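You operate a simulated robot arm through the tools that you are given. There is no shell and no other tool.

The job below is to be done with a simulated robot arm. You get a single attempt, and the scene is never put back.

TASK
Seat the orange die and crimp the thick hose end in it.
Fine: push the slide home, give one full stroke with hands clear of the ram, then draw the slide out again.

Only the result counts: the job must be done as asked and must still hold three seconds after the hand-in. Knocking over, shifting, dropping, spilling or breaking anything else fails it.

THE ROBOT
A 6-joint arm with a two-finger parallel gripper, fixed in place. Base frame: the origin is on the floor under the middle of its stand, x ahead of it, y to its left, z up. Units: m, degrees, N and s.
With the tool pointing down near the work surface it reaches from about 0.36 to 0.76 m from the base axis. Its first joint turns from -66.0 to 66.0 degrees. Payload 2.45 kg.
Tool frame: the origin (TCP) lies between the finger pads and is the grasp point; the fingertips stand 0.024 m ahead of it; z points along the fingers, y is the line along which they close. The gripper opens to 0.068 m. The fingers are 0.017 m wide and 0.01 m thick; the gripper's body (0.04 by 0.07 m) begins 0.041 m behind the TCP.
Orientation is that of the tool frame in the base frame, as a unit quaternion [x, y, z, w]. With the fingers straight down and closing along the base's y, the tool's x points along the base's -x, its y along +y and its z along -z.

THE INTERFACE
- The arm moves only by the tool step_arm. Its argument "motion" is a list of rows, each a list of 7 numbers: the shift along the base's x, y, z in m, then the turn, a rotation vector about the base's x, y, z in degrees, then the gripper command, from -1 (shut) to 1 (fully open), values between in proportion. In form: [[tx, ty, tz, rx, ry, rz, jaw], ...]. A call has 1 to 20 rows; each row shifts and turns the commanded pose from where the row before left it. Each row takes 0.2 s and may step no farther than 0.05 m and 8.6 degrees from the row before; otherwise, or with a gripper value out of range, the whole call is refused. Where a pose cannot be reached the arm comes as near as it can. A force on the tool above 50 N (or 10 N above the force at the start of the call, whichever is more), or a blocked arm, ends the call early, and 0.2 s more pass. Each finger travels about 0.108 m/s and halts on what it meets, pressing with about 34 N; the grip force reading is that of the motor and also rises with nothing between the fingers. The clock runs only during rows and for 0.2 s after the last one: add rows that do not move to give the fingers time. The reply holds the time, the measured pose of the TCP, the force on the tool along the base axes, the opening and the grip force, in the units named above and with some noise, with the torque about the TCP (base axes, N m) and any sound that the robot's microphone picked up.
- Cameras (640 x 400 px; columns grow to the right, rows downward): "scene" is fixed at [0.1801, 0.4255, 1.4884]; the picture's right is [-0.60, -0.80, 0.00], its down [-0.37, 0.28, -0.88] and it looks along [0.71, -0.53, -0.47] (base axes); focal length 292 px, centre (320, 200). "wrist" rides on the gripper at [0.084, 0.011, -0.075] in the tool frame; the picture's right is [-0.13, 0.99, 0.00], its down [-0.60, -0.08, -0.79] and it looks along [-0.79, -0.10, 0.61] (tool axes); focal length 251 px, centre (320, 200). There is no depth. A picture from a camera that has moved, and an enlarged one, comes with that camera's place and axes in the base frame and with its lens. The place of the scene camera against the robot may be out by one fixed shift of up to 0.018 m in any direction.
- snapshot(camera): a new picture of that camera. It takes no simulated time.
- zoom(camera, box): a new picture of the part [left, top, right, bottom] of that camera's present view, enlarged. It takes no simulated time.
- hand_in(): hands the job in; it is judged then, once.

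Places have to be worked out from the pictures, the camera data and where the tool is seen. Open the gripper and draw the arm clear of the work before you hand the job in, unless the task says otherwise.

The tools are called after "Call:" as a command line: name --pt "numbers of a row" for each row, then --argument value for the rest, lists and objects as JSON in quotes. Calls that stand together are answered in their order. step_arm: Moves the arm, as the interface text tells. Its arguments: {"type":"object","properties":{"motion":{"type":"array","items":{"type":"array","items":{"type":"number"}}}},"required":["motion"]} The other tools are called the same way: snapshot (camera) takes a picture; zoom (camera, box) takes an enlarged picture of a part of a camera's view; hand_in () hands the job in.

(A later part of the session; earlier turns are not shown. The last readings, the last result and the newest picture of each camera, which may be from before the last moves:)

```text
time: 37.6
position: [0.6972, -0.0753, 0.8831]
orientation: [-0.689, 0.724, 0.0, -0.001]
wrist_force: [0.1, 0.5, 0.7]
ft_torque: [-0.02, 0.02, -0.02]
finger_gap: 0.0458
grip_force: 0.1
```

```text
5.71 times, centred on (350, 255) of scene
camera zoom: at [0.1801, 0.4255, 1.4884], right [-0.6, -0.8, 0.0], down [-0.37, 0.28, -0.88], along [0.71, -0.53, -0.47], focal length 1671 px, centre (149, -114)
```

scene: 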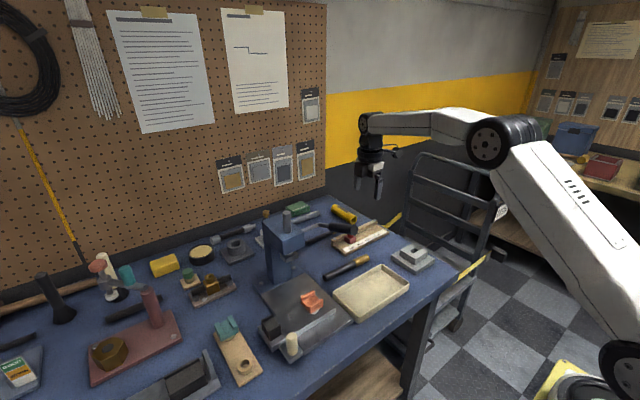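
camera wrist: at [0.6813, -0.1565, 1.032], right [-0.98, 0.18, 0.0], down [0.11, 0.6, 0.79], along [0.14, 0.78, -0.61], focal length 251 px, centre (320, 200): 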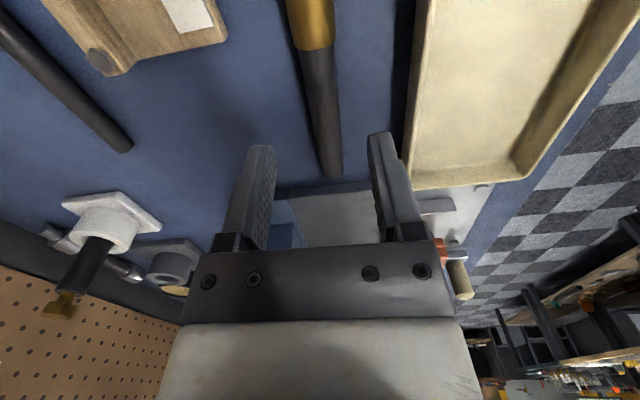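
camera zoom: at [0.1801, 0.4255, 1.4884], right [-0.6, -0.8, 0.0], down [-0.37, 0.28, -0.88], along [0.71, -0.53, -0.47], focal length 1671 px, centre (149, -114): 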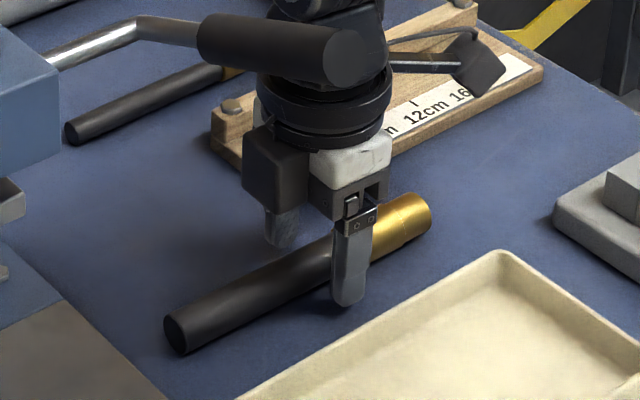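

Not yet at the mat; lowering 5 mm more in small steps while watching the force.

Call:
step_arm --pt "0 0 -0.002 0 0 0 0.35" --pt "0 0 -0.002 0 0 0 0.35" --pt "0 0 -0.001 0 0 0 0.35" --pt "0 0 0 0 0 0 0.35"

Call:
zoom --camera "scene" --box '[320, 240, 370, 290]'

```text
time: 38.6
position: [0.6966, -0.0771, 0.8766]
orientation: [-0.69, 0.724, -0.001, -0.001]
wrist_force: [0.6, 0.3, -0.3]
ft_torque: [0.01, 0.01, -0.01]
finger_gap: 0.0459
grip_force: 0.1
```

```text
8.00 times, centred on (345, 265) of scene
camera zoom: at [0.1801, 0.4255, 1.4884], right [-0.6, -0.8, 0.0], down [-0.37, 0.28, -0.88], along [0.71, -0.53, -0.47], focal length 2340 px, centre (120, -320)
```

zoom: 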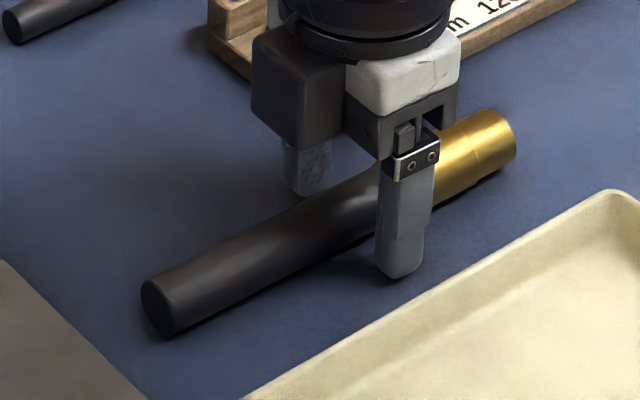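

Tips are just above the mat with the hose well inside the pads. Closing on the hose.

Call:
step_arm --pt "0 0 0 0 0 0 0.1" --pt "0 0 0 0 0 0 -0.1" --pt "0 0 0 0 0 0 -0.3" --pt "0 0 0 0 0 0 -0.6" --pt "0 0 0 0 0 0 -0.6" --pt "0 0 0 0 0 0 -0.6"

Call:
zoom --camera "wrist" --box '[220, 40, 420, 220]'

Call:
zoom --camera "scene" --box '[320, 240, 370, 290]'

```text
time: 40.0
position: [0.696, -0.0742, 0.877]
orientation: [-0.689, 0.724, 0.0, -0.001]
wrist_force: [-1.5, 0.8, 0.1]
ft_torque: [0.01, 0.0, 0.02]
finger_gap: 0.0213
grip_force: 34.2
```

```text
2.22 times, centred on (320, 130) of wrist
camera zoom: at [0.6814, -0.1581, 0.9512], right [-0.98, 0.18, 0.0], down [0.11, 0.6, 0.79], along [0.14, 0.78, -0.61], focal length 559 px, centre (320, 356)
```

zoom: 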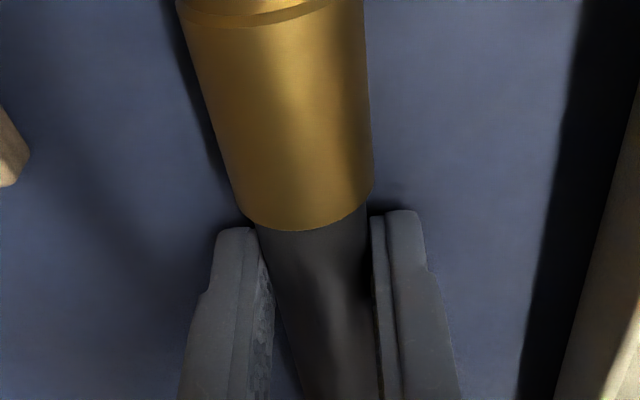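

```text
8.00 times, centred on (345, 265) of scene
camera zoom: at [0.18, 0.4255, 1.4884], right [-0.6, -0.8, 0.0], down [-0.37, 0.28, -0.88], along [0.71, -0.53, -0.47], focal length 2340 px, centre (120, -320)
```

zoom: 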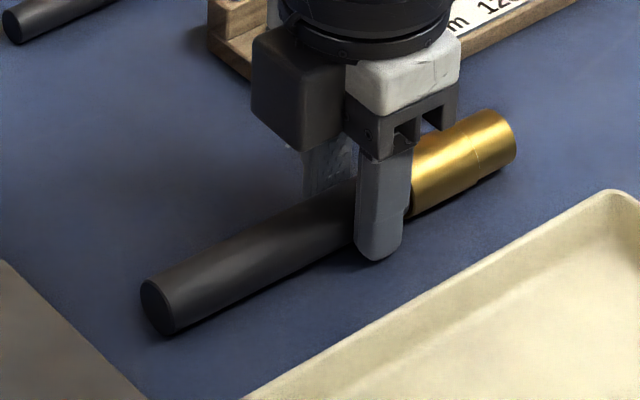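

Hose gripped (gap 21 mm). Lifting gently and checking it comes up level.

Call:
step_arm --pt "0 0 0.005 0 0 0 -0.6" --pt "0 0 0.01 0 0 0 -0.6" --pt "0 0 0.02 0 0 0 -0.6" --pt "0 0 0.03 0 0 0 -0.6" --pt "0 0 0 0 0 0 -0.6"

Call:
snapshot --camera "wrist"

Call:
zoom --camera "scene" --box '[290, 200, 390, 290]'

```text
time: 41.2
position: [0.6959, -0.074, 0.9435]
orientation: [-0.69, 0.724, -0.001, 0.0]
wrist_force: [0.2, 0.2, -0.8]
ft_torque: [0.01, -0.02, 0.0]
finger_gap: 0.0215
grip_force: 33.8
```

```text
taken
camera wrist: at [0.6804, -0.1576, 1.0173], right [-0.98, 0.18, 0.0], down [0.11, 0.6, 0.79], along [0.14, 0.78, -0.61], focal length 251 px, centre (320, 200)
```

wrist: 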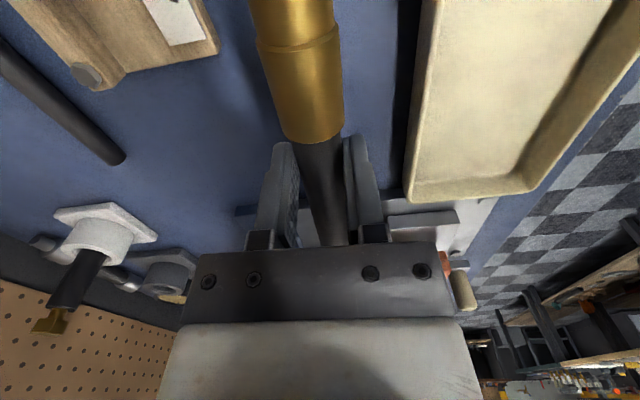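

```text
4.44 times, centred on (340, 245) of scene
camera zoom: at [0.1801, 0.4255, 1.4884], right [-0.6, -0.8, 0.0], down [-0.37, 0.28, -0.88], along [0.71, -0.53, -0.47], focal length 1300 px, centre (231, 0)
```

zoom: 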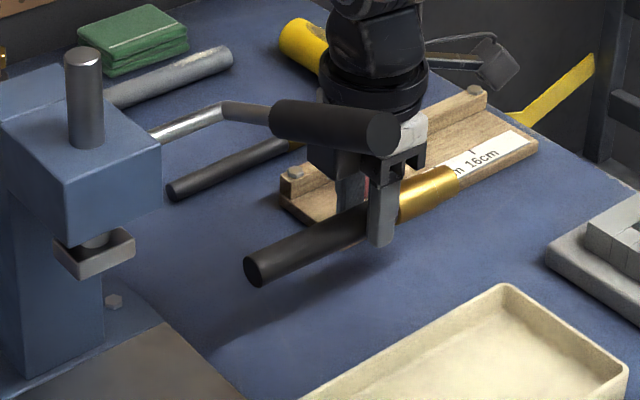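

The hose is up and level. I'll route it around the lever: away in −y, up to z≈1.0, back to x≈0.47, then across to y≈0.168, undoing the yaw.

Call:
step_arm --pt "0 -0.03 0.02 0 0 2.8 -0.6" --pt "0 0 0.037 0 0 0 -0.6" --pt "-0.045 0 0 0 0 0 -0.6" --pt "-0.045 0 0 0 0 0 -0.6" --pt "-0.045 0 0 0 0 0 -0.6" --pt "-0.045 0 0 0 0 0 -0.6" --pt "-0.045 0 0 0 0 0 -0.6" --pt "0 0.0457 0 0 0 0 -0.6" --pt "0 0.0457 0 0 0 0 -0.6" --pt "0 0.0457 0 0 0 0 -0.6" --pt "0 0.0457 0 0 0 0 -0.6" --pt "0 0.0457 0 0 0 0 -0.6" --pt "0 0.0455 0 0 0 0 -0.6" --pt "0 0 0 0 0 0 -0.6"

Call:
snapshot --camera "wrist"

Call:
snapshot --camera "scene"

Call:
zoom --camera "scene" --box '[240, 240, 360, 370]'

```text
time: 44.2
position: [0.4694, 0.1684, 0.9958]
orientation: [-0.707, 0.707, 0.0, -0.001]
wrist_force: [0.2, -0.5, -0.3]
ft_torque: [-0.01, -0.01, -0.01]
finger_gap: 0.0213
grip_force: 33.4
```

```text
taken
camera wrist: at [0.4582, 0.0862, 1.0706], right [-0.99, 0.13, 0.0], down [0.08, 0.61, 0.79], along [0.1, 0.79, -0.61], focal length 251 px, centre (320, 200)
```

wrist: 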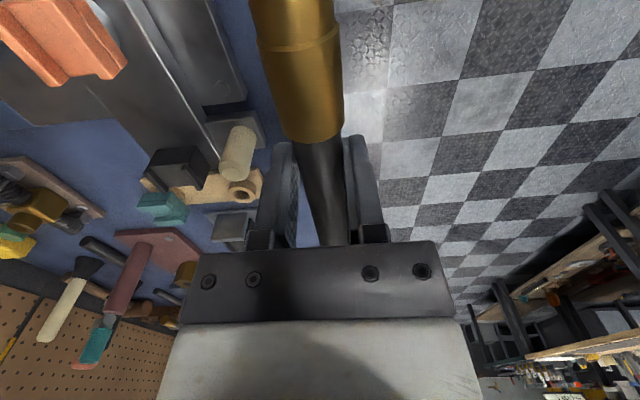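

```text
taken
```

scene: 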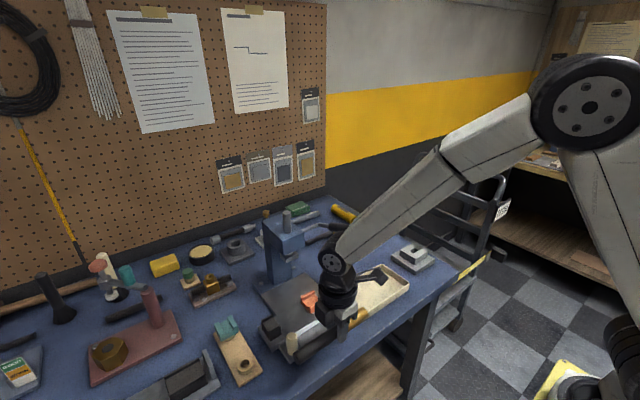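

```text
3.08 times, centred on (300, 305) of scene
camera zoom: at [0.1801, 0.4256, 1.4884], right [-0.6, -0.8, 0.0], down [-0.37, 0.28, -0.88], along [0.71, -0.53, -0.47], focal length 900 px, centre (382, -123)
```

zoom: 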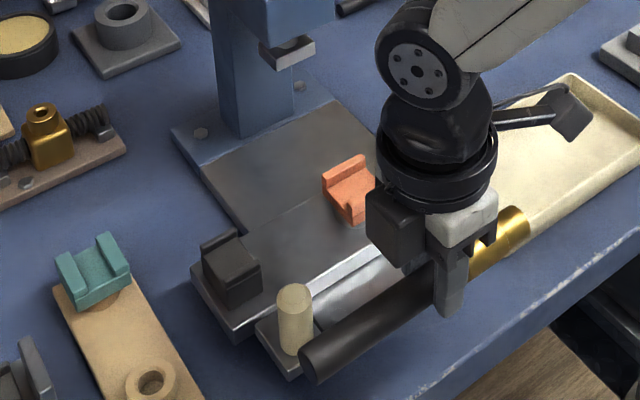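

Transit went well. I'll advance to x≈0.565 at this height to view the die beside the ferrule.

Call:
step_arm --pt "0.045 0 0 0 0 0 -0.6" --pt "0.045 0 0 0 0 0 -0.6" --pt "0 0 0 0 0 0 -0.6"

Call:
snapshot --camera "wrist"

Call:
zoom --camera "wrist" --box '[140, 0, 360, 140]'

Call:
zoom --camera "scene" --box '[240, 240, 360, 370]'

```text
time: 45.0
position: [0.562, 0.1682, 0.9967]
orientation: [-0.707, 0.707, 0.0, -0.001]
wrist_force: [0.2, 0.5, -1.1]
ft_torque: [-0.02, -0.01, -0.01]
finger_gap: 0.021
grip_force: 34.1
```

```text
taken
camera wrist: at [0.5502, 0.0852, 1.0716], right [-0.99, 0.13, 0.0], down [0.08, 0.61, 0.79], along [0.1, 0.79, -0.61], focal length 251 px, centre (320, 200)
```

wrist: 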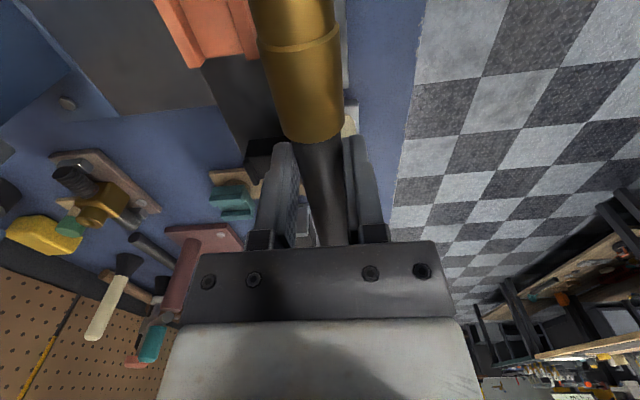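

```text
2.86 times, centred on (250, 70) of wrist
camera zoom: at [0.5502, 0.0852, 1.0716], right [-0.99, 0.13, 0.0], down [0.08, 0.61, 0.79], along [0.1, 0.79, -0.61], focal length 718 px, centre (520, 571)
```

zoom: 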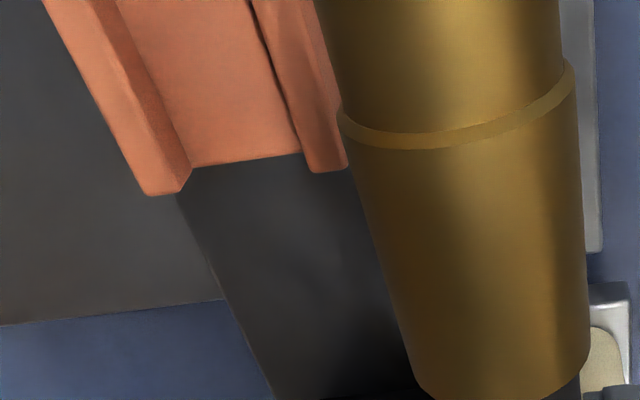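

```text
3.08 times, centred on (300, 305) of scene
camera zoom: at [0.1801, 0.4255, 1.4884], right [-0.6, -0.8, 0.0], down [-0.37, 0.28, -0.88], along [0.71, -0.53, -0.47], focal length 900 px, centre (382, -123)
```

zoom: 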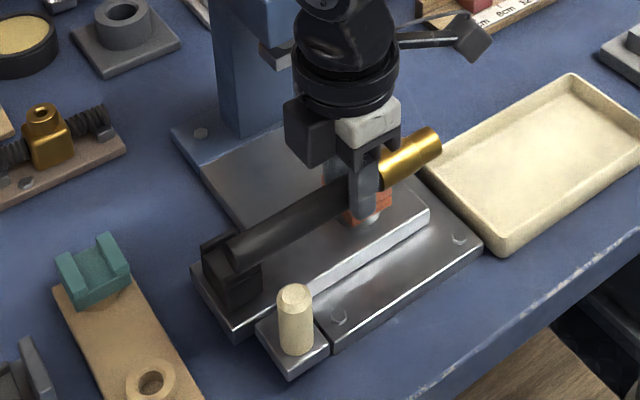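

Die channel measures x≈0.600–0.628 (centre ≈0.615), y centre ≈0.125; at TCP y=0.168 the ferrule's barrel will sit in it. I'll move over to x=0.615 and lower to just above the die.

Call:
step_arm --pt "0.03 0 0 0 0 0 -0.6" --pt "0.0247 0 0 0 0 0 -0.6" --pt "0 0 -0.02 0 0 0 -0.6" --pt "0 0 -0.01 0 0 0 -0.6" --pt "0 0 0 0 0 0 -0.6"

Call:
zoom --camera "wrist" --box '[240, 0, 400, 140]'

Call:
zoom --camera "scene" --box '[250, 250, 350, 350]'

Call:
zoom --camera "scene" --box '[290, 270, 340, 320]'

```text
time: 46.2
position: [0.6163, 0.1685, 0.9676]
orientation: [0.707, -0.707, 0.001, 0.001]
wrist_force: [0.0, 0.0, -1.4]
ft_torque: [0.01, 0.03, -0.03]
finger_gap: 0.0213
grip_force: 33.6
```

```text
2.86 times, centred on (320, 70) of wrist
camera zoom: at [0.6053, 0.0851, 1.0424], right [-0.99, 0.13, 0.0], down [0.08, 0.61, 0.79], along [0.1, 0.79, -0.61], focal length 718 px, centre (320, 571)
```

zoom: 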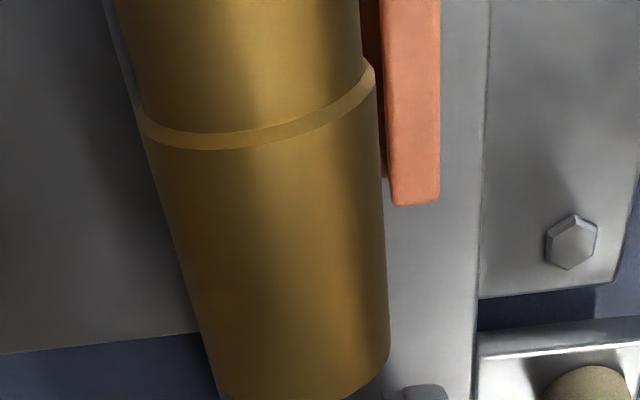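

```text
4.00 times, centred on (300, 300) of scene
camera zoom: at [0.1801, 0.4255, 1.4884], right [-0.6, -0.8, 0.0], down [-0.37, 0.28, -0.88], along [0.71, -0.53, -0.47], focal length 1170 px, centre (400, -200)
```

zoom: 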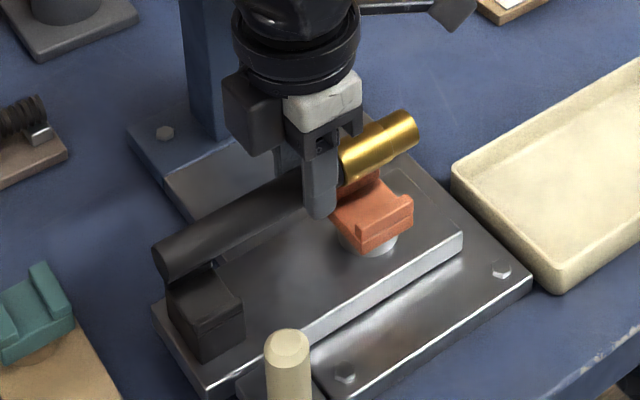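

```text
8.00 times, centred on (315, 295) of scene
camera zoom: at [0.1801, 0.4255, 1.4884], right [-0.6, -0.8, 0.0], down [-0.37, 0.28, -0.88], along [0.71, -0.53, -0.47], focal length 2340 px, centre (360, -560)
```

zoom: 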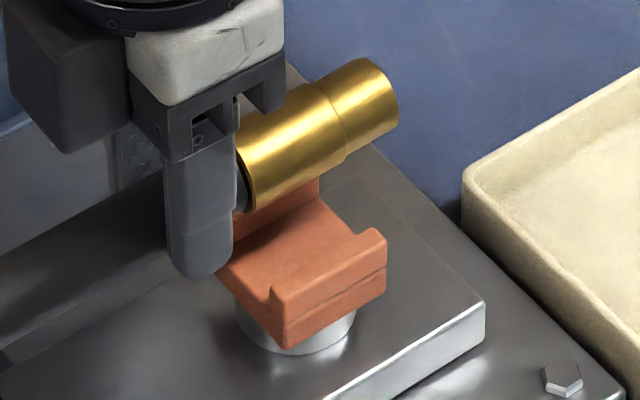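

The ferrule is over the channel, within about a millimetre. Descending in steps, watching force.

Call:
step_arm --pt "-0.0004 0 -0.008 0 0 0 -0.6" --pt "0 0 -0.007 0 0 0 -0.6" --pt "0 0 -0.005 0 0 0 -0.6" --pt "0 0 0 0 0 0 -0.6"

Call:
zoom --camera "scene" --box '[290, 270, 340, 320]'

Call:
zoom --camera "scene" --box '[250, 280, 320, 350]'

```text
time: 47.2
position: [0.6163, 0.1683, 0.9484]
orientation: [0.707, -0.707, 0.001, 0.0]
wrist_force: [-0.9, -0.2, -1.5]
ft_torque: [-0.01, 0.0, 0.02]
finger_gap: 0.0214
grip_force: 34.0
```

```text
8.00 times, centred on (315, 295) of scene
camera zoom: at [0.1801, 0.4255, 1.4884], right [-0.6, -0.8, 0.0], down [-0.37, 0.28, -0.88], along [0.71, -0.53, -0.47], focal length 2340 px, centre (360, -560)
```

zoom: 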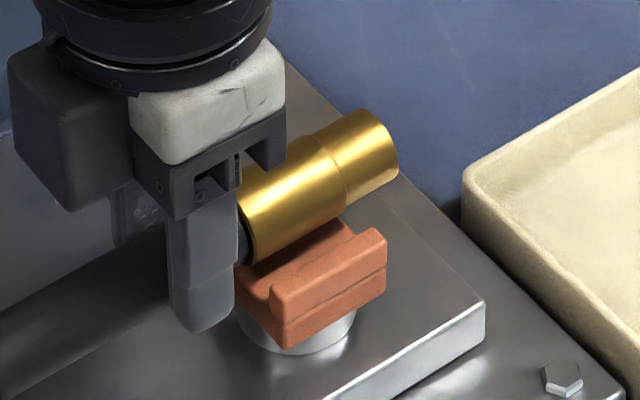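

```text
5.71 times, centred on (285, 315) of scene
camera zoom: at [0.1801, 0.4255, 1.4884], right [-0.6, -0.8, 0.0], down [-0.37, 0.28, -0.88], along [0.71, -0.53, -0.47], focal length 1671 px, centre (520, -457)
```

zoom: 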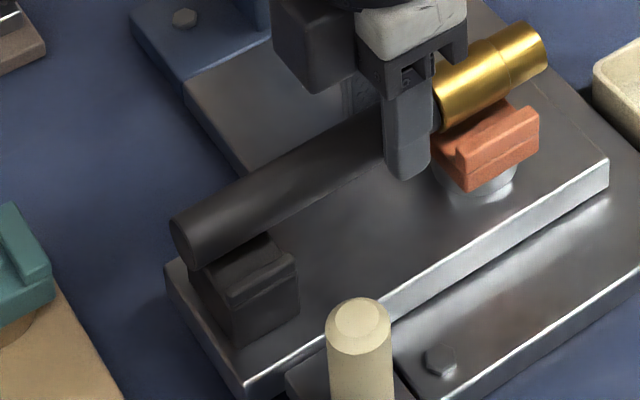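

Looks aligned over the die and saddle. Continuing down in 2 mm increments.

Call:
step_arm --pt "0 0 -0.003 0 0 0 -0.6" --pt "0 0 -0.003 0 0 0 -0.6" --pt "0 0 -0.002 0 0 0 -0.6" --pt "0 0 0 0 0 0 -0.6"

Call:
zoom --camera "scene" --box '[290, 270, 340, 320]'

```text
time: 48.2
position: [0.6152, 0.1681, 0.94]
orientation: [0.707, -0.707, 0.001, 0.001]
wrist_force: [1.1, -0.7, -1.8]
ft_torque: [0.01, -0.01, -0.03]
finger_gap: 0.0211
grip_force: 33.8
```

```text
8.00 times, centred on (315, 295) of scene
camera zoom: at [0.1801, 0.4255, 1.4884], right [-0.6, -0.8, 0.0], down [-0.37, 0.28, -0.88], along [0.71, -0.53, -0.47], focal length 2340 px, centre (360, -560)
```

zoom: 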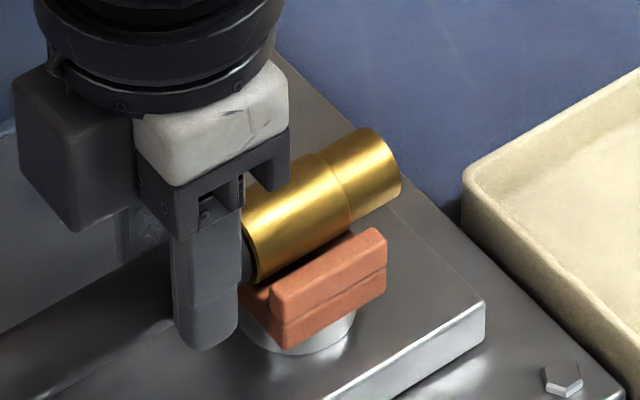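

No contact yet; ferrule still entering. Continuing.

Call:
step_arm --pt "0 0 -0.002 0 0 0 -0.6" --pt "0 0 -0.002 0 0 0 -0.6" --pt "0 0 0 0 0 0 -0.6"

Call:
zoom --camera "scene" --box '[290, 270, 340, 320]'

Call:
zoom --camera "wrist" --box '[240, 0, 400, 140]'

```text
time: 49.0
position: [0.6158, 0.1677, 0.9367]
orientation: [0.707, -0.707, 0.001, -0.001]
wrist_force: [0.9, -2.9, 6.3]
ft_torque: [0.52, 0.03, 0.02]
finger_gap: 0.0215
grip_force: 34.0
```

```text
8.00 times, centred on (315, 295) of scene
camera zoom: at [0.1799, 0.4254, 1.4885], right [-0.6, -0.8, 0.0], down [-0.37, 0.28, -0.88], along [0.71, -0.53, -0.47], focal length 2340 px, centre (360, -560)
```

zoom: 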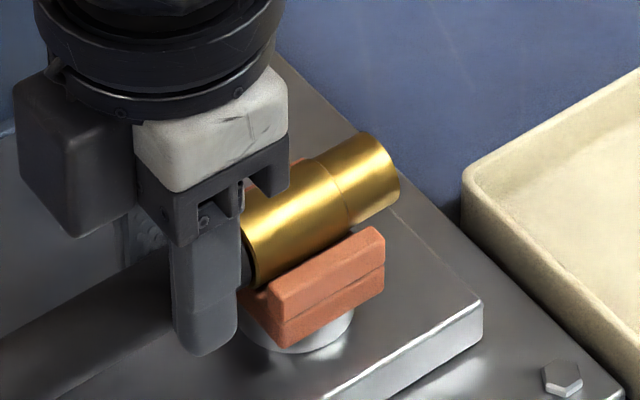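

```text
2.86 times, centred on (320, 70) of wrist
camera zoom: at [0.6047, 0.0845, 1.0113], right [-0.99, 0.13, 0.0], down [0.08, 0.6, 0.79], along [0.1, 0.79, -0.61], focal length 718 px, centre (320, 571)
```

zoom: 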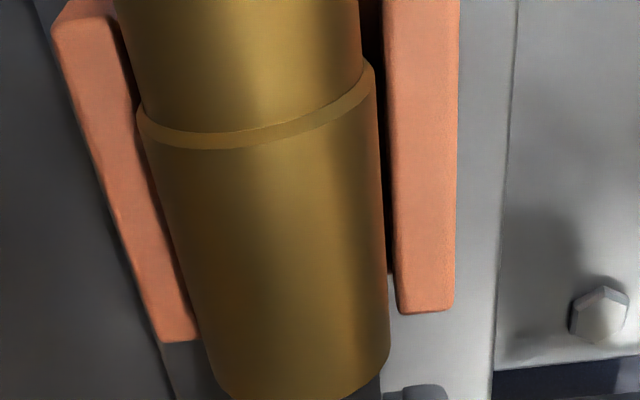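

The black end has touched the saddle (torque indicates contact ~89 mm towards +y) and the ferrule is inside the channel. I'll lower a touch more, then release.

Call:
step_arm --pt "0 0 -0.001 0 0 0 -0.6" --pt "0 0 0 0 0 0 -0.6"

```text
time: 49.6
position: [0.6159, 0.1671, 0.9366]
orientation: [-0.706, 0.708, -0.001, 0.0]
wrist_force: [0.6, -4.6, 11.4]
ft_torque: [0.99, 0.01, -0.06]
finger_gap: 0.0211
grip_force: 33.6
```

The ferrule end is still a hair above the die floor since the hose is pitched slightly; releasing will let it settle. Opening the jaw.

Call:
step_arm --pt "0 0 0.0005 0 0 0 -0.3" --pt "0 0 0 0 0 0 -0.1" --pt "0 0 0 0 0 0 0.2" --pt "0 0 0 0 0 0 0.35" --pt "0 0 0 0 0 0 0.35"

Call:
zoom --camera "scene" --box '[250, 260, 350, 350]'

Call:
zoom --camera "wrist" --box '[220, 0, 420, 140]'

```text
time: 50.8
position: [0.6163, 0.1675, 0.9351]
orientation: [0.707, -0.707, 0.001, 0.001]
wrist_force: [0.2, -0.4, 0.0]
ft_torque: [-0.03, 0.02, 0.0]
finger_gap: 0.0458
grip_force: 0.0
```

```text
4.44 times, centred on (300, 305) of scene
camera zoom: at [0.1801, 0.4255, 1.4884], right [-0.6, -0.8, 0.0], down [-0.37, 0.28, -0.88], along [0.71, -0.53, -0.47], focal length 1300 px, centre (409, -267)
```

zoom: 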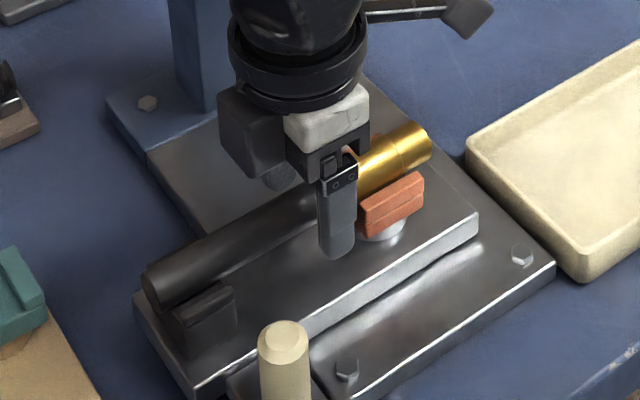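

```text
2.86 times, centred on (320, 70) of wrist
camera zoom: at [0.6045, 0.0847, 1.0103], right [-0.99, 0.13, 0.0], down [0.08, 0.61, 0.79], along [0.1, 0.79, -0.61], focal length 718 px, centre (320, 571)
```

zoom: 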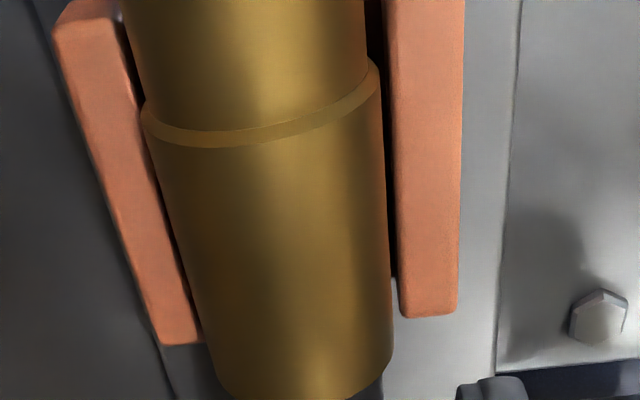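

The hose rests in die and saddle. Raising straight up to clear and inspect.

Call:
step_arm --pt "0 0 0.01 0 0 0 0.4" --pt "0 0 0.02 0 0 0 0.5" --pt "0 0 0.03 0 0 0 0.5" --pt "0 0 0.03 0 0 0 0.5" --pt "0 0 0 0 0 0 0.5"

Call:
zoom --camera "scene" --box '[250, 260, 350, 350]'

Call:
snapshot --camera "wrist"

Call:
zoom --camera "wrist" --box '[220, 0, 420, 140]'

```text
time: 52.0
position: [0.6145, 0.1675, 1.0284]
orientation: [0.708, -0.707, 0.0, 0.001]
wrist_force: [-0.6, -0.5, 0.1]
ft_torque: [0.0, -0.01, 0.02]
finger_gap: 0.0511
grip_force: 0.1
```

```text
4.44 times, centred on (300, 305) of scene
camera zoom: at [0.1801, 0.4255, 1.4884], right [-0.6, -0.8, 0.0], down [-0.37, 0.28, -0.88], along [0.71, -0.53, -0.47], focal length 1300 px, centre (409, -267)
```

zoom: 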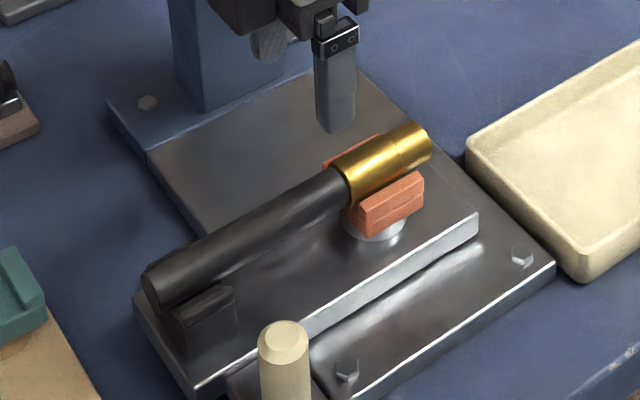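

```text
taken
camera wrist: at [0.6035, 0.085, 1.1021], right [-0.99, 0.13, 0.0], down [0.08, 0.61, 0.79], along [0.1, 0.79, -0.61], focal length 251 px, centre (320, 200)
```

wrist: 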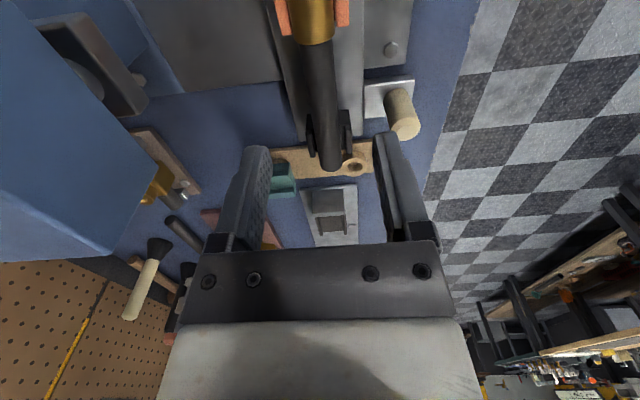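

```text
2.86 times, centred on (320, 70) of wrist
camera zoom: at [0.6035, 0.085, 1.1021], right [-0.99, 0.13, 0.0], down [0.08, 0.61, 0.79], along [0.1, 0.79, -0.61], focal length 718 px, centre (320, 571)
```

zoom: 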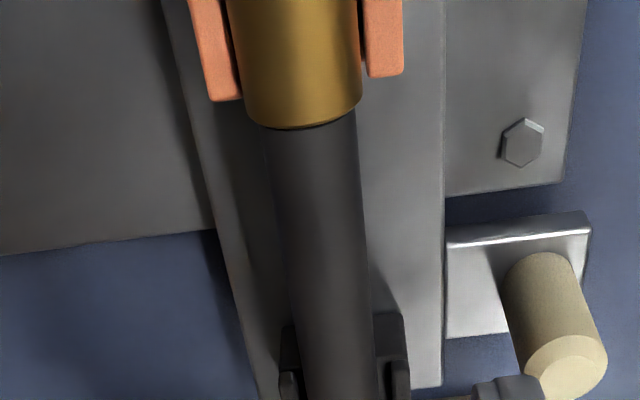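

The hose sits well: ferrule barrel within the die and body in the saddle. Next, the slide handle (post ≈ (0.552, 0.222), top z≈0.923): move above it while turning the tool −90° so the jaw closes along y.

Call:
step_arm --pt "0 0.005 0.005 0 0 0 0.9" --pt "-0.0057 0.0045 0 0 0 -8.2 0.9" --pt "-0.0057 0.0045 0 0 0 -8.2 0.9" --pt "-0.0057 0.0045 0 0 0 -8.2 0.9" --pt "-0.0057 0.0045 0 0 0 -8.2 0.9" --pt "-0.0057 0.0045 0 0 0 -8.2 0.9" --pt "-0.0057 0.0045 0 0 0 -8.2 0.9" --pt "-0.0057 0.0045 0 0 0 -8.2 0.9" --pt "-0.0057 0.0045 0 0 0 -8.2 0.9" --pt "-0.0057 0.0045 0 0 0 -8.2 0.9" --pt "-0.0057 0.0045 0 0 0 -8.1 0.9" --pt "-0.0057 0.004 0 0 0 -8.1 0.9" --pt "0 0 0 0 0 0 0.9"

Call:
snapshot --camera "wrist"

Call:
zoom --camera "wrist" --box '[220, 20, 420, 180]'

```text
time: 54.8
position: [0.552, 0.223, 1.032]
orientation: [0.001, 1.0, 0.001, -0.001]
wrist_force: [-1.1, -0.6, -0.4]
ft_torque: [0.01, 0.03, 0.03]
finger_gap: 0.0646
grip_force: 0.1
```

```text
taken
camera wrist: at [0.4683, 0.234, 1.1057], right [0.13, 0.99, 0.0], down [0.61, -0.08, 0.79], along [0.79, -0.1, -0.61], focal length 251 px, centre (320, 200)
```

wrist: 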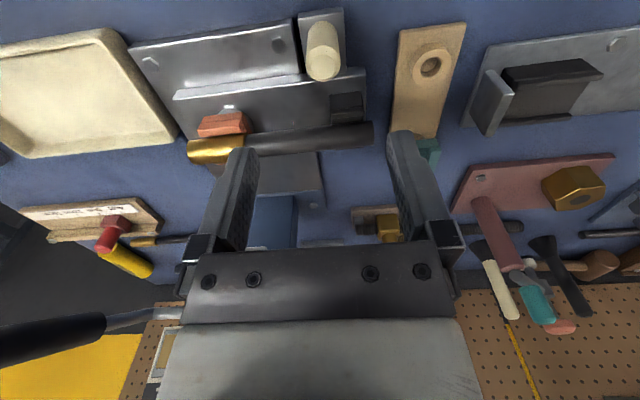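

```text
2.50 times, centred on (320, 100) of wrist
camera zoom: at [0.4683, 0.234, 1.1057], right [0.13, 0.99, 0.0], down [0.61, -0.08, 0.79], along [0.79, -0.1, -0.61], focal length 629 px, centre (320, 450)
```

zoom: 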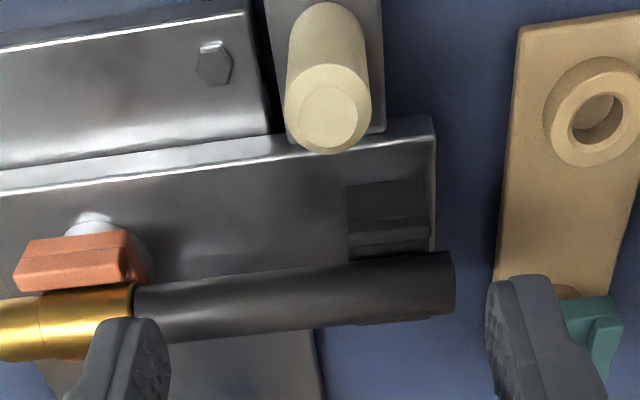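

Post centre is at ≈(0.551, 0.224), ~24 mm diameter. Adjusting 2 mm in y and descending around it.

Call:
step_arm --pt "-0.001 0.0022 -0.03 0 0 0 0.9" --pt "0 0 -0.03 0 0 0 0.9" --pt "0 0 -0.03 0 0 0 0.9" --pt "0 0 -0.02 0 0 0 0.9" --pt "0 0 -0.007 0 0 0 0.9" --pt "0 0 0 0 0 0 0.9"

Call:
zoom --camera "wrist" --box '[220, 80, 420, 240]'

Call:
zoom --camera "scene" --box '[250, 270, 350, 370]'

```text
time: 56.2
position: [0.5514, 0.2242, 0.9137]
orientation: [-0.001, 1.0, 0.0, -0.001]
wrist_force: [0.7, 0.4, 0.0]
ft_torque: [-0.01, -0.01, 0.02]
finger_gap: 0.0645
grip_force: 0.0
```

```text
2.50 times, centred on (320, 160) of wrist
camera zoom: at [0.4677, 0.2352, 0.9877], right [0.13, 0.99, 0.0], down [0.61, -0.08, 0.79], along [0.79, -0.1, -0.61], focal length 629 px, centre (320, 300)
```

zoom: 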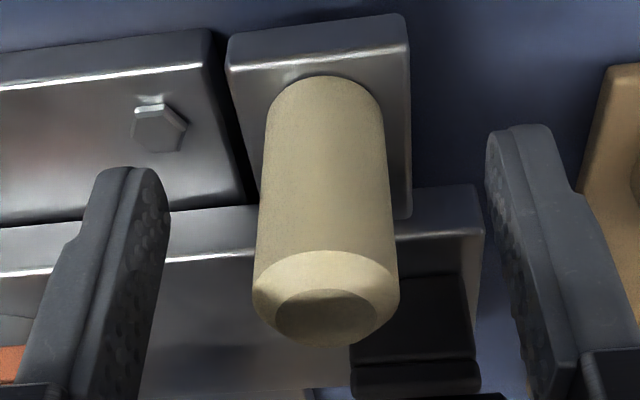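

```text
4.00 times, centred on (300, 320) of scene
camera zoom: at [0.1801, 0.4255, 1.4884], right [-0.6, -0.8, 0.0], down [-0.37, 0.28, -0.88], along [0.71, -0.53, -0.47], focal length 1170 px, centre (400, -280)
```

zoom: 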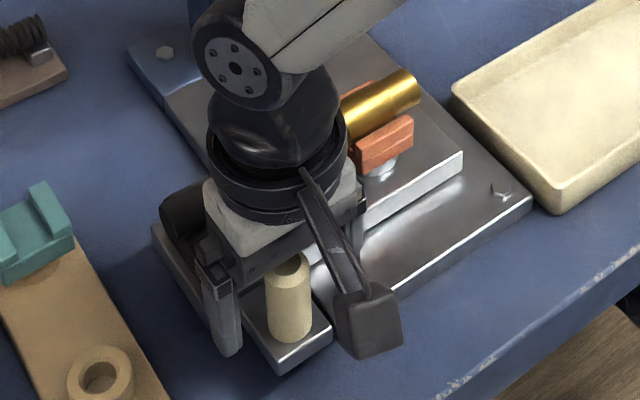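

The fingers straddle the post; I'll lower 6 mm more, shift +2 mm in x, and close on it.

Call:
step_arm --pt "0.002 0 -0.004 0 0 0 0.9" --pt "0 0 -0.002 0 0 0 0.6" --pt "0 0 0 0 0 0 0.2" --pt "0 0 0 0 0 0 -0.1" --pt "0 0 0 0 0 0 -0.5" --pt "0 0 0 0 0 0 -0.5" --pt "0 0 0 0 0 0 -0.5"

```text
time: 57.8
position: [0.5542, 0.2254, 0.9081]
orientation: [0.0, 1.0, 0.0, -0.001]
wrist_force: [0.0, 9.8, -3.9]
ft_torque: [-0.24, -0.2, -0.05]
finger_gap: 0.0241
grip_force: 39.7
```

Gripped the post (24 mm). I'll relieve the slight +y load and start pushing the slide +x gently.

Call:
step_arm --pt "0 0.001 0 0 0 0 -0.5" --pt "0 0 0 0 0 0 -0.5" --pt "0.004 0 0 0 0 0 -0.5" --pt "0.006 0 0 0 0 0 -0.5" --pt "0.006 0 0 0 0 0 -0.5" --pt "0 0 0 0 0 0 -0.5"

Call:
zoom --camera "scene" --box '[250, 240, 350, 340]'

```text
time: 59.2
position: [0.5698, 0.2249, 0.9071]
orientation: [0.0, 1.0, 0.0, -0.001]
wrist_force: [-0.3, -1.5, -0.5]
ft_torque: [0.2, -1.09, 0.14]
finger_gap: 0.0241
grip_force: 39.6
```

```text
4.00 times, centred on (300, 290) of scene
camera zoom: at [0.18, 0.4255, 1.4884], right [-0.6, -0.8, 0.0], down [-0.37, 0.28, -0.88], along [0.71, -0.53, -0.47], focal length 1170 px, centre (400, -160)
```

zoom: 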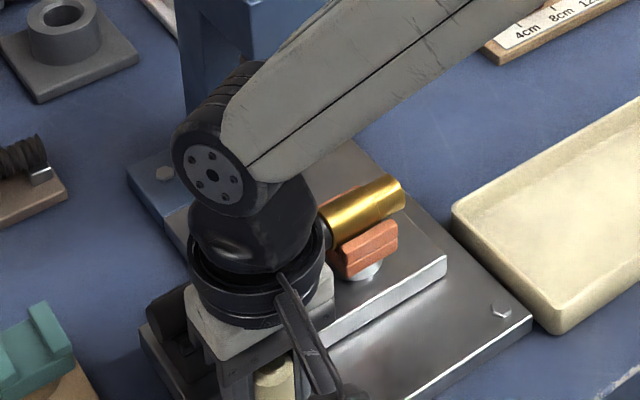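

The slide is moving smoothly with die and hose staying put. Continuing.

Call:
step_arm --pt "0.008 0 0 0 0 0 -0.5" --pt "0.008 0 0 0 0 0 -0.5" --pt "0.008 0 0 0 0 0 -0.5" --pt "0.008 0 0 0 0 0 -0.5" --pt "0.008 0 0 0 0 0 -0.5" --pt "0 0 0 0 0 0 -0.5"

Call:
snapshot --camera "wrist"

Call:
zoom --camera "scene" --box '[250, 220, 350, 320]'

```text
time: 60.6
position: [0.6095, 0.2249, 0.9091]
orientation: [0.0, 1.0, -0.001, -0.002]
wrist_force: [-1.6, -11.8, -2.1]
ft_torque: [0.56, -0.26, 0.12]
finger_gap: 0.0238
grip_force: 39.7
```

```text
taken
camera wrist: at [0.526, 0.2367, 0.9823], right [0.13, 0.99, 0.0], down [0.61, -0.08, 0.79], along [0.78, -0.1, -0.61], focal length 251 px, centre (320, 200)
```

wrist: 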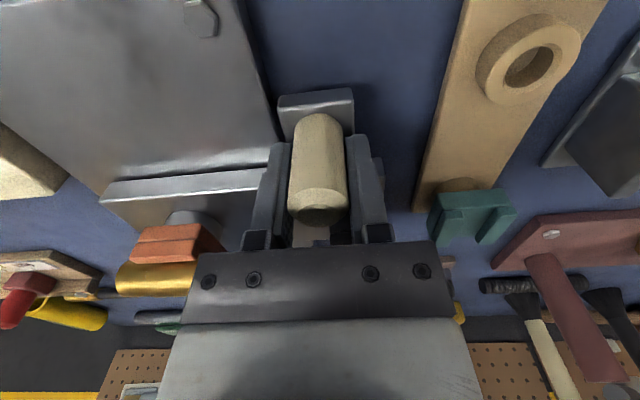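

```text
4.00 times, centred on (300, 270) of scene
camera zoom: at [0.1801, 0.4252, 1.4885], right [-0.6, -0.8, 0.0], down [-0.37, 0.28, -0.88], along [0.71, -0.53, -0.47], focal length 1170 px, centre (400, -80)
```

zoom: 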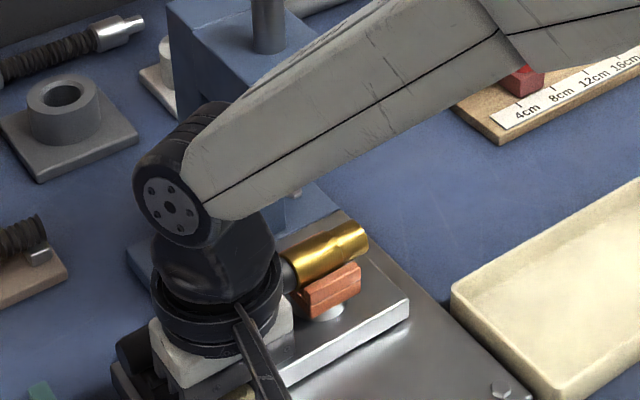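

Smooth so far; slight −y load, so I'll add a small y correction while continuing.

Call:
step_arm --pt "0.006 -0.0007 0 0 0 0 -0.5" --pt "0.006 -0.0003 0 0 0 0 -0.5" --pt "0.006 0 0 0 0 0 -0.5" --pt "0.006 0 0 0 0 0 -0.5" --pt "0 0 0 0 0 0 -0.5"

Call:
zoom --camera "scene" --box '[250, 220, 350, 320]'

```text
time: 61.8
position: [0.634, 0.2255, 0.9077]
orientation: [-0.001, 1.0, 0.002, -0.002]
wrist_force: [-1.6, 7.3, -4.3]
ft_torque: [-0.48, 0.97, -0.27]
finger_gap: 0.0238
grip_force: 39.7
```

```text
4.00 times, centred on (300, 270) of scene
camera zoom: at [0.1802, 0.4258, 1.4883], right [-0.6, -0.8, 0.0], down [-0.37, 0.28, -0.88], along [0.71, -0.53, -0.47], focal length 1170 px, centre (400, -80)
```

zoom: 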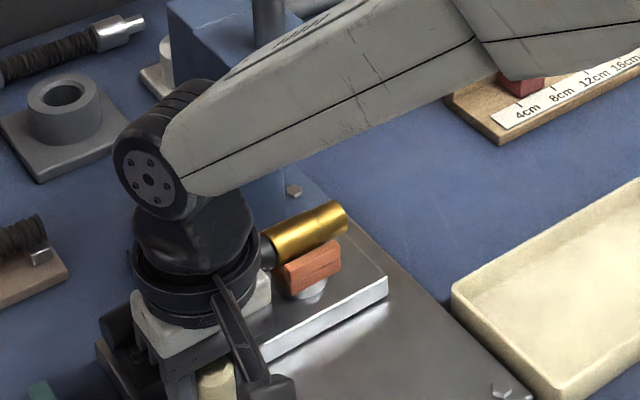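

At ~80 mm of travel. Continuing in smaller steps to feel the home stop.

Call:
step_arm --pt "0.004 0 0 0 0 0 -0.5" --pt "0.004 0 0 0 0 0 -0.5" --pt "0.004 0 0 0 0 0 -0.5" --pt "0 0 0 0 0 0 -0.5"

Call:
snapshot --camera "wrist"

Call:
zoom --camera "scene" --box '[250, 200, 350, 300]'

```text
time: 62.8
position: [0.6467, 0.2258, 0.908]
orientation: [0.0, 1.0, 0.0, -0.002]
wrist_force: [0.2, 14.2, -8.1]
ft_torque: [-0.07, 0.94, -0.09]
finger_gap: 0.0238
grip_force: 39.8
```

```text
taken
camera wrist: at [0.5623, 0.2364, 0.9822], right [0.13, 0.99, 0.0], down [0.61, -0.08, 0.79], along [0.79, -0.1, -0.61], focal length 251 px, centre (320, 200)
```

wrist: 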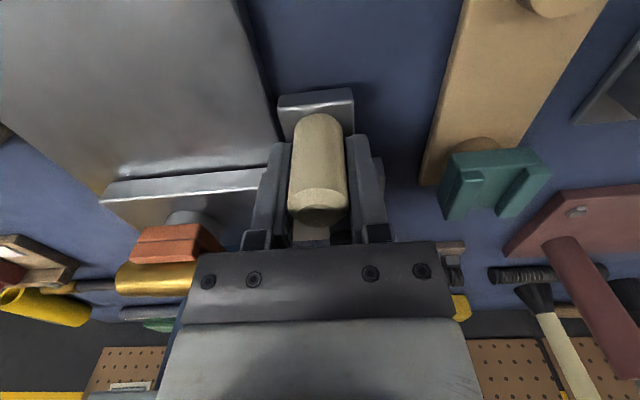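

```text
4.00 times, centred on (300, 250) of scene
camera zoom: at [0.1803, 0.426, 1.4882], right [-0.6, -0.8, 0.0], down [-0.37, 0.28, -0.88], along [0.71, -0.53, -0.47], focal length 1170 px, centre (400, 0)
```

zoom: 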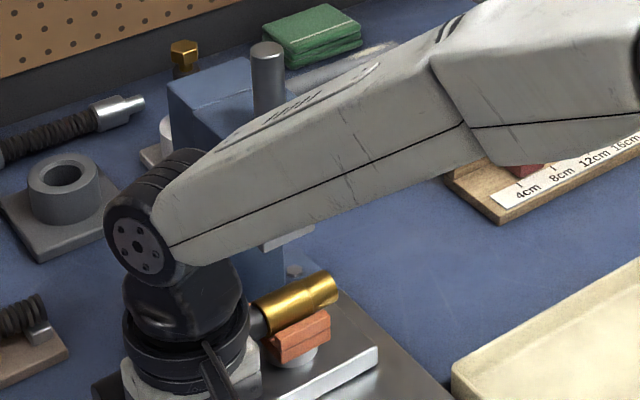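

Near the ram line now. I'll correct y slightly and keep inching until the slide hits its stop.

Call:
step_arm --pt "0.003 0.0006 -0.0005 0 0 0 -0.5" --pt "0.003 0 0 0 0 0 -0.5" --pt "0.003 0 0 0 0 0 -0.5" --pt "0 0 0 0 0 0 -0.5"

```text
time: 63.8
position: [0.6553, 0.2249, 0.9085]
orientation: [0.0, 1.0, 0.0, 0.0]
wrist_force: [-11.7, 5.3, 3.7]
ft_torque: [0.05, -1.33, -0.08]
finger_gap: 0.024
grip_force: 40.0
```

Resistance appears (Fx −11.7 N). Pushing another couple of mm to confirm it's the stop.

Call:
step_arm --pt "0.002 0 0 0 0 0 -0.5" --pt "0.0015 0 0 0 0 0 -0.5" --pt "0 0 0 0 0 0 -0.5"

Call:
zoom --camera "scene" --box '[250, 200, 350, 300]'

Call:
zoom --camera "wrist" --box '[80, 160, 240, 300]'

```text
time: 64.6
position: [0.6546, 0.2245, 0.9076]
orientation: [0.0, 1.0, -0.001, -0.007]
wrist_force: [-45.0, 2.0, 18.5]
ft_torque: [1.18, -0.38, -0.12]
finger_gap: 0.0237
grip_force: 40.6
```

```text
4.00 times, centred on (300, 250) of scene
camera zoom: at [0.1784, 0.4254, 1.4887], right [-0.6, -0.8, 0.0], down [-0.37, 0.28, -0.88], along [0.71, -0.53, -0.47], focal length 1170 px, centre (400, 0)
```

zoom: 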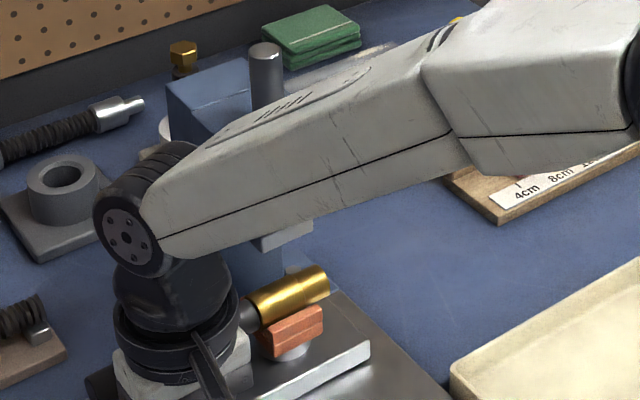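

```text
2.86 times, centred on (160, 230) of wrist
camera zoom: at [0.5711, 0.2367, 0.9829], right [0.13, 0.99, 0.0], down [0.61, -0.08, 0.79], along [0.78, -0.1, -0.62], focal length 718 px, centre (777, 114)
```

zoom: 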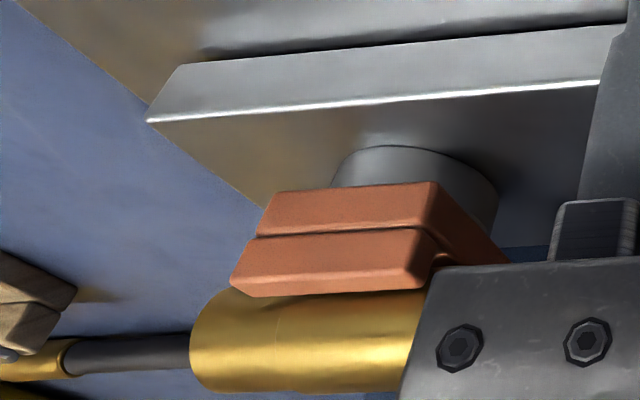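

Hard stop reached (Fx −45 N at x≈0.6545): the slide is home. I'll relax the push and release the post.

Call:
step_arm --pt "-0.0025 0 0 0 0 0 -0.5" --pt "0 0 0 0 0 0 -0.5"

Call:
step_arm --pt "0 0 0 0 0 0 -0.1" --pt "0 0 0 0 0 0 0.3" --pt "0 0 0 0 0 0 0.6" --pt "0 0 0 0 0 0 0.9" --pt "0 0 0 0 0 0 0.9"

Call:
snapshot --camera "wrist"

```text
time: 65.2
position: [0.6543, 0.2252, 0.9081]
orientation: [0.0, 1.0, 0.0, -0.003]
wrist_force: [-20.5, 9.5, 8.9]
ft_torque: [0.39, 1.33, 0.05]
finger_gap: 0.0239
grip_force: 40.1
```

```text
time: 66.4
position: [0.6553, 0.2246, 0.9086]
orientation: [0.0, 1.0, 0.0, -0.001]
wrist_force: [0.1, 0.0, 0.2]
ft_torque: [0.0, -0.01, -0.01]
finger_gap: 0.0647
grip_force: 0.0
```

```text
taken
camera wrist: at [0.5714, 0.2362, 0.9819], right [0.13, 0.99, 0.0], down [0.61, -0.08, 0.79], along [0.79, -0.1, -0.61], focal length 251 px, centre (320, 200)
```

wrist: 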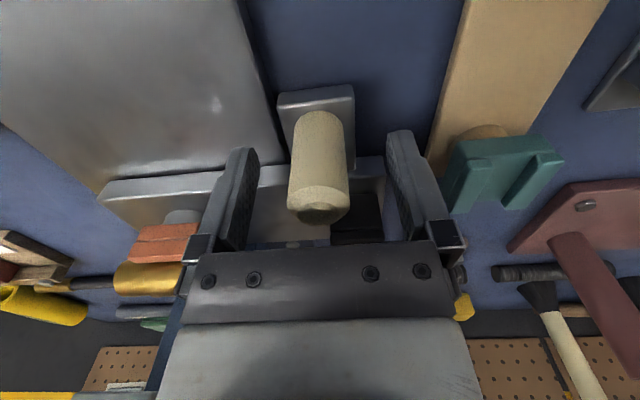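

Slide released at home. Raising straight up off the post, then backing away to inspect.

Call:
step_arm --pt "0 0 0.02 0 0 0 0.9" --pt "0 0 0.03 0 0 0 0.9" --pt "0 0 0.03 0 0 0 0.9" --pt "-0.04 0 0.02 0 0 0 0.9" --pt "-0.045 0 0.02 0 0 0 0.9" --pt "-0.045 0 0.02 0 0 0 0.9" --pt "-0.045 0 0.02 0 0 0 0.9" --pt "0 0 0 0 0 0 0.9"

Call:
snapshot --camera "wrist"

Call:
snapshot --camera "scene"

Call:
zoom --camera "scene" --box '[250, 200, 350, 300]'

```text
time: 68.2
position: [0.4817, 0.2271, 1.0692]
orientation: [0.0, 1.0, 0.0, -0.001]
wrist_force: [0.0, 0.2, -0.4]
ft_torque: [-0.02, 0.02, -0.03]
finger_gap: 0.0646
grip_force: 0.1
```

```text
taken
camera wrist: at [0.3971, 0.2387, 1.1434], right [0.13, 0.99, 0.0], down [0.61, -0.08, 0.79], along [0.79, -0.1, -0.61], focal length 251 px, centre (320, 200)
```

wrist: 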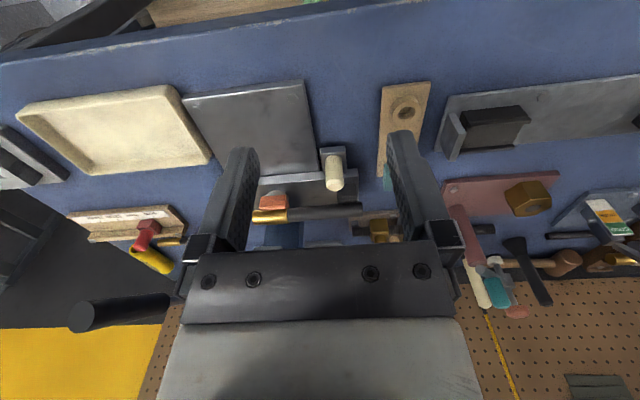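

```text
taken
```

scene: 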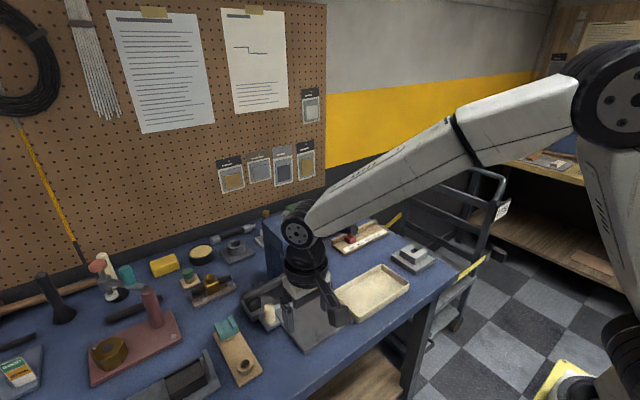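

```text
4.00 times, centred on (300, 250) of scene
camera zoom: at [0.18, 0.4255, 1.4884], right [-0.6, -0.8, 0.0], down [-0.37, 0.28, -0.88], along [0.71, -0.53, -0.47], focal length 1170 px, centre (400, 0)
```

zoom: 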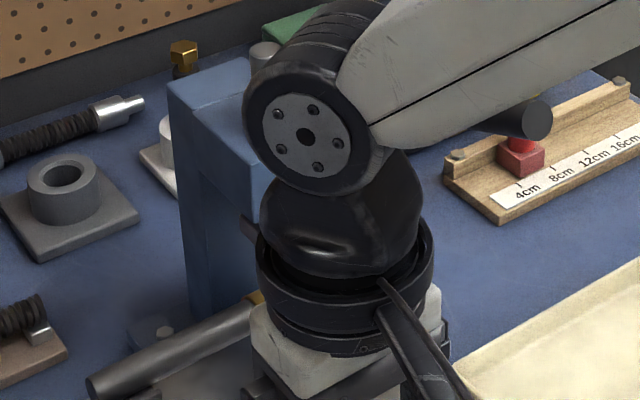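

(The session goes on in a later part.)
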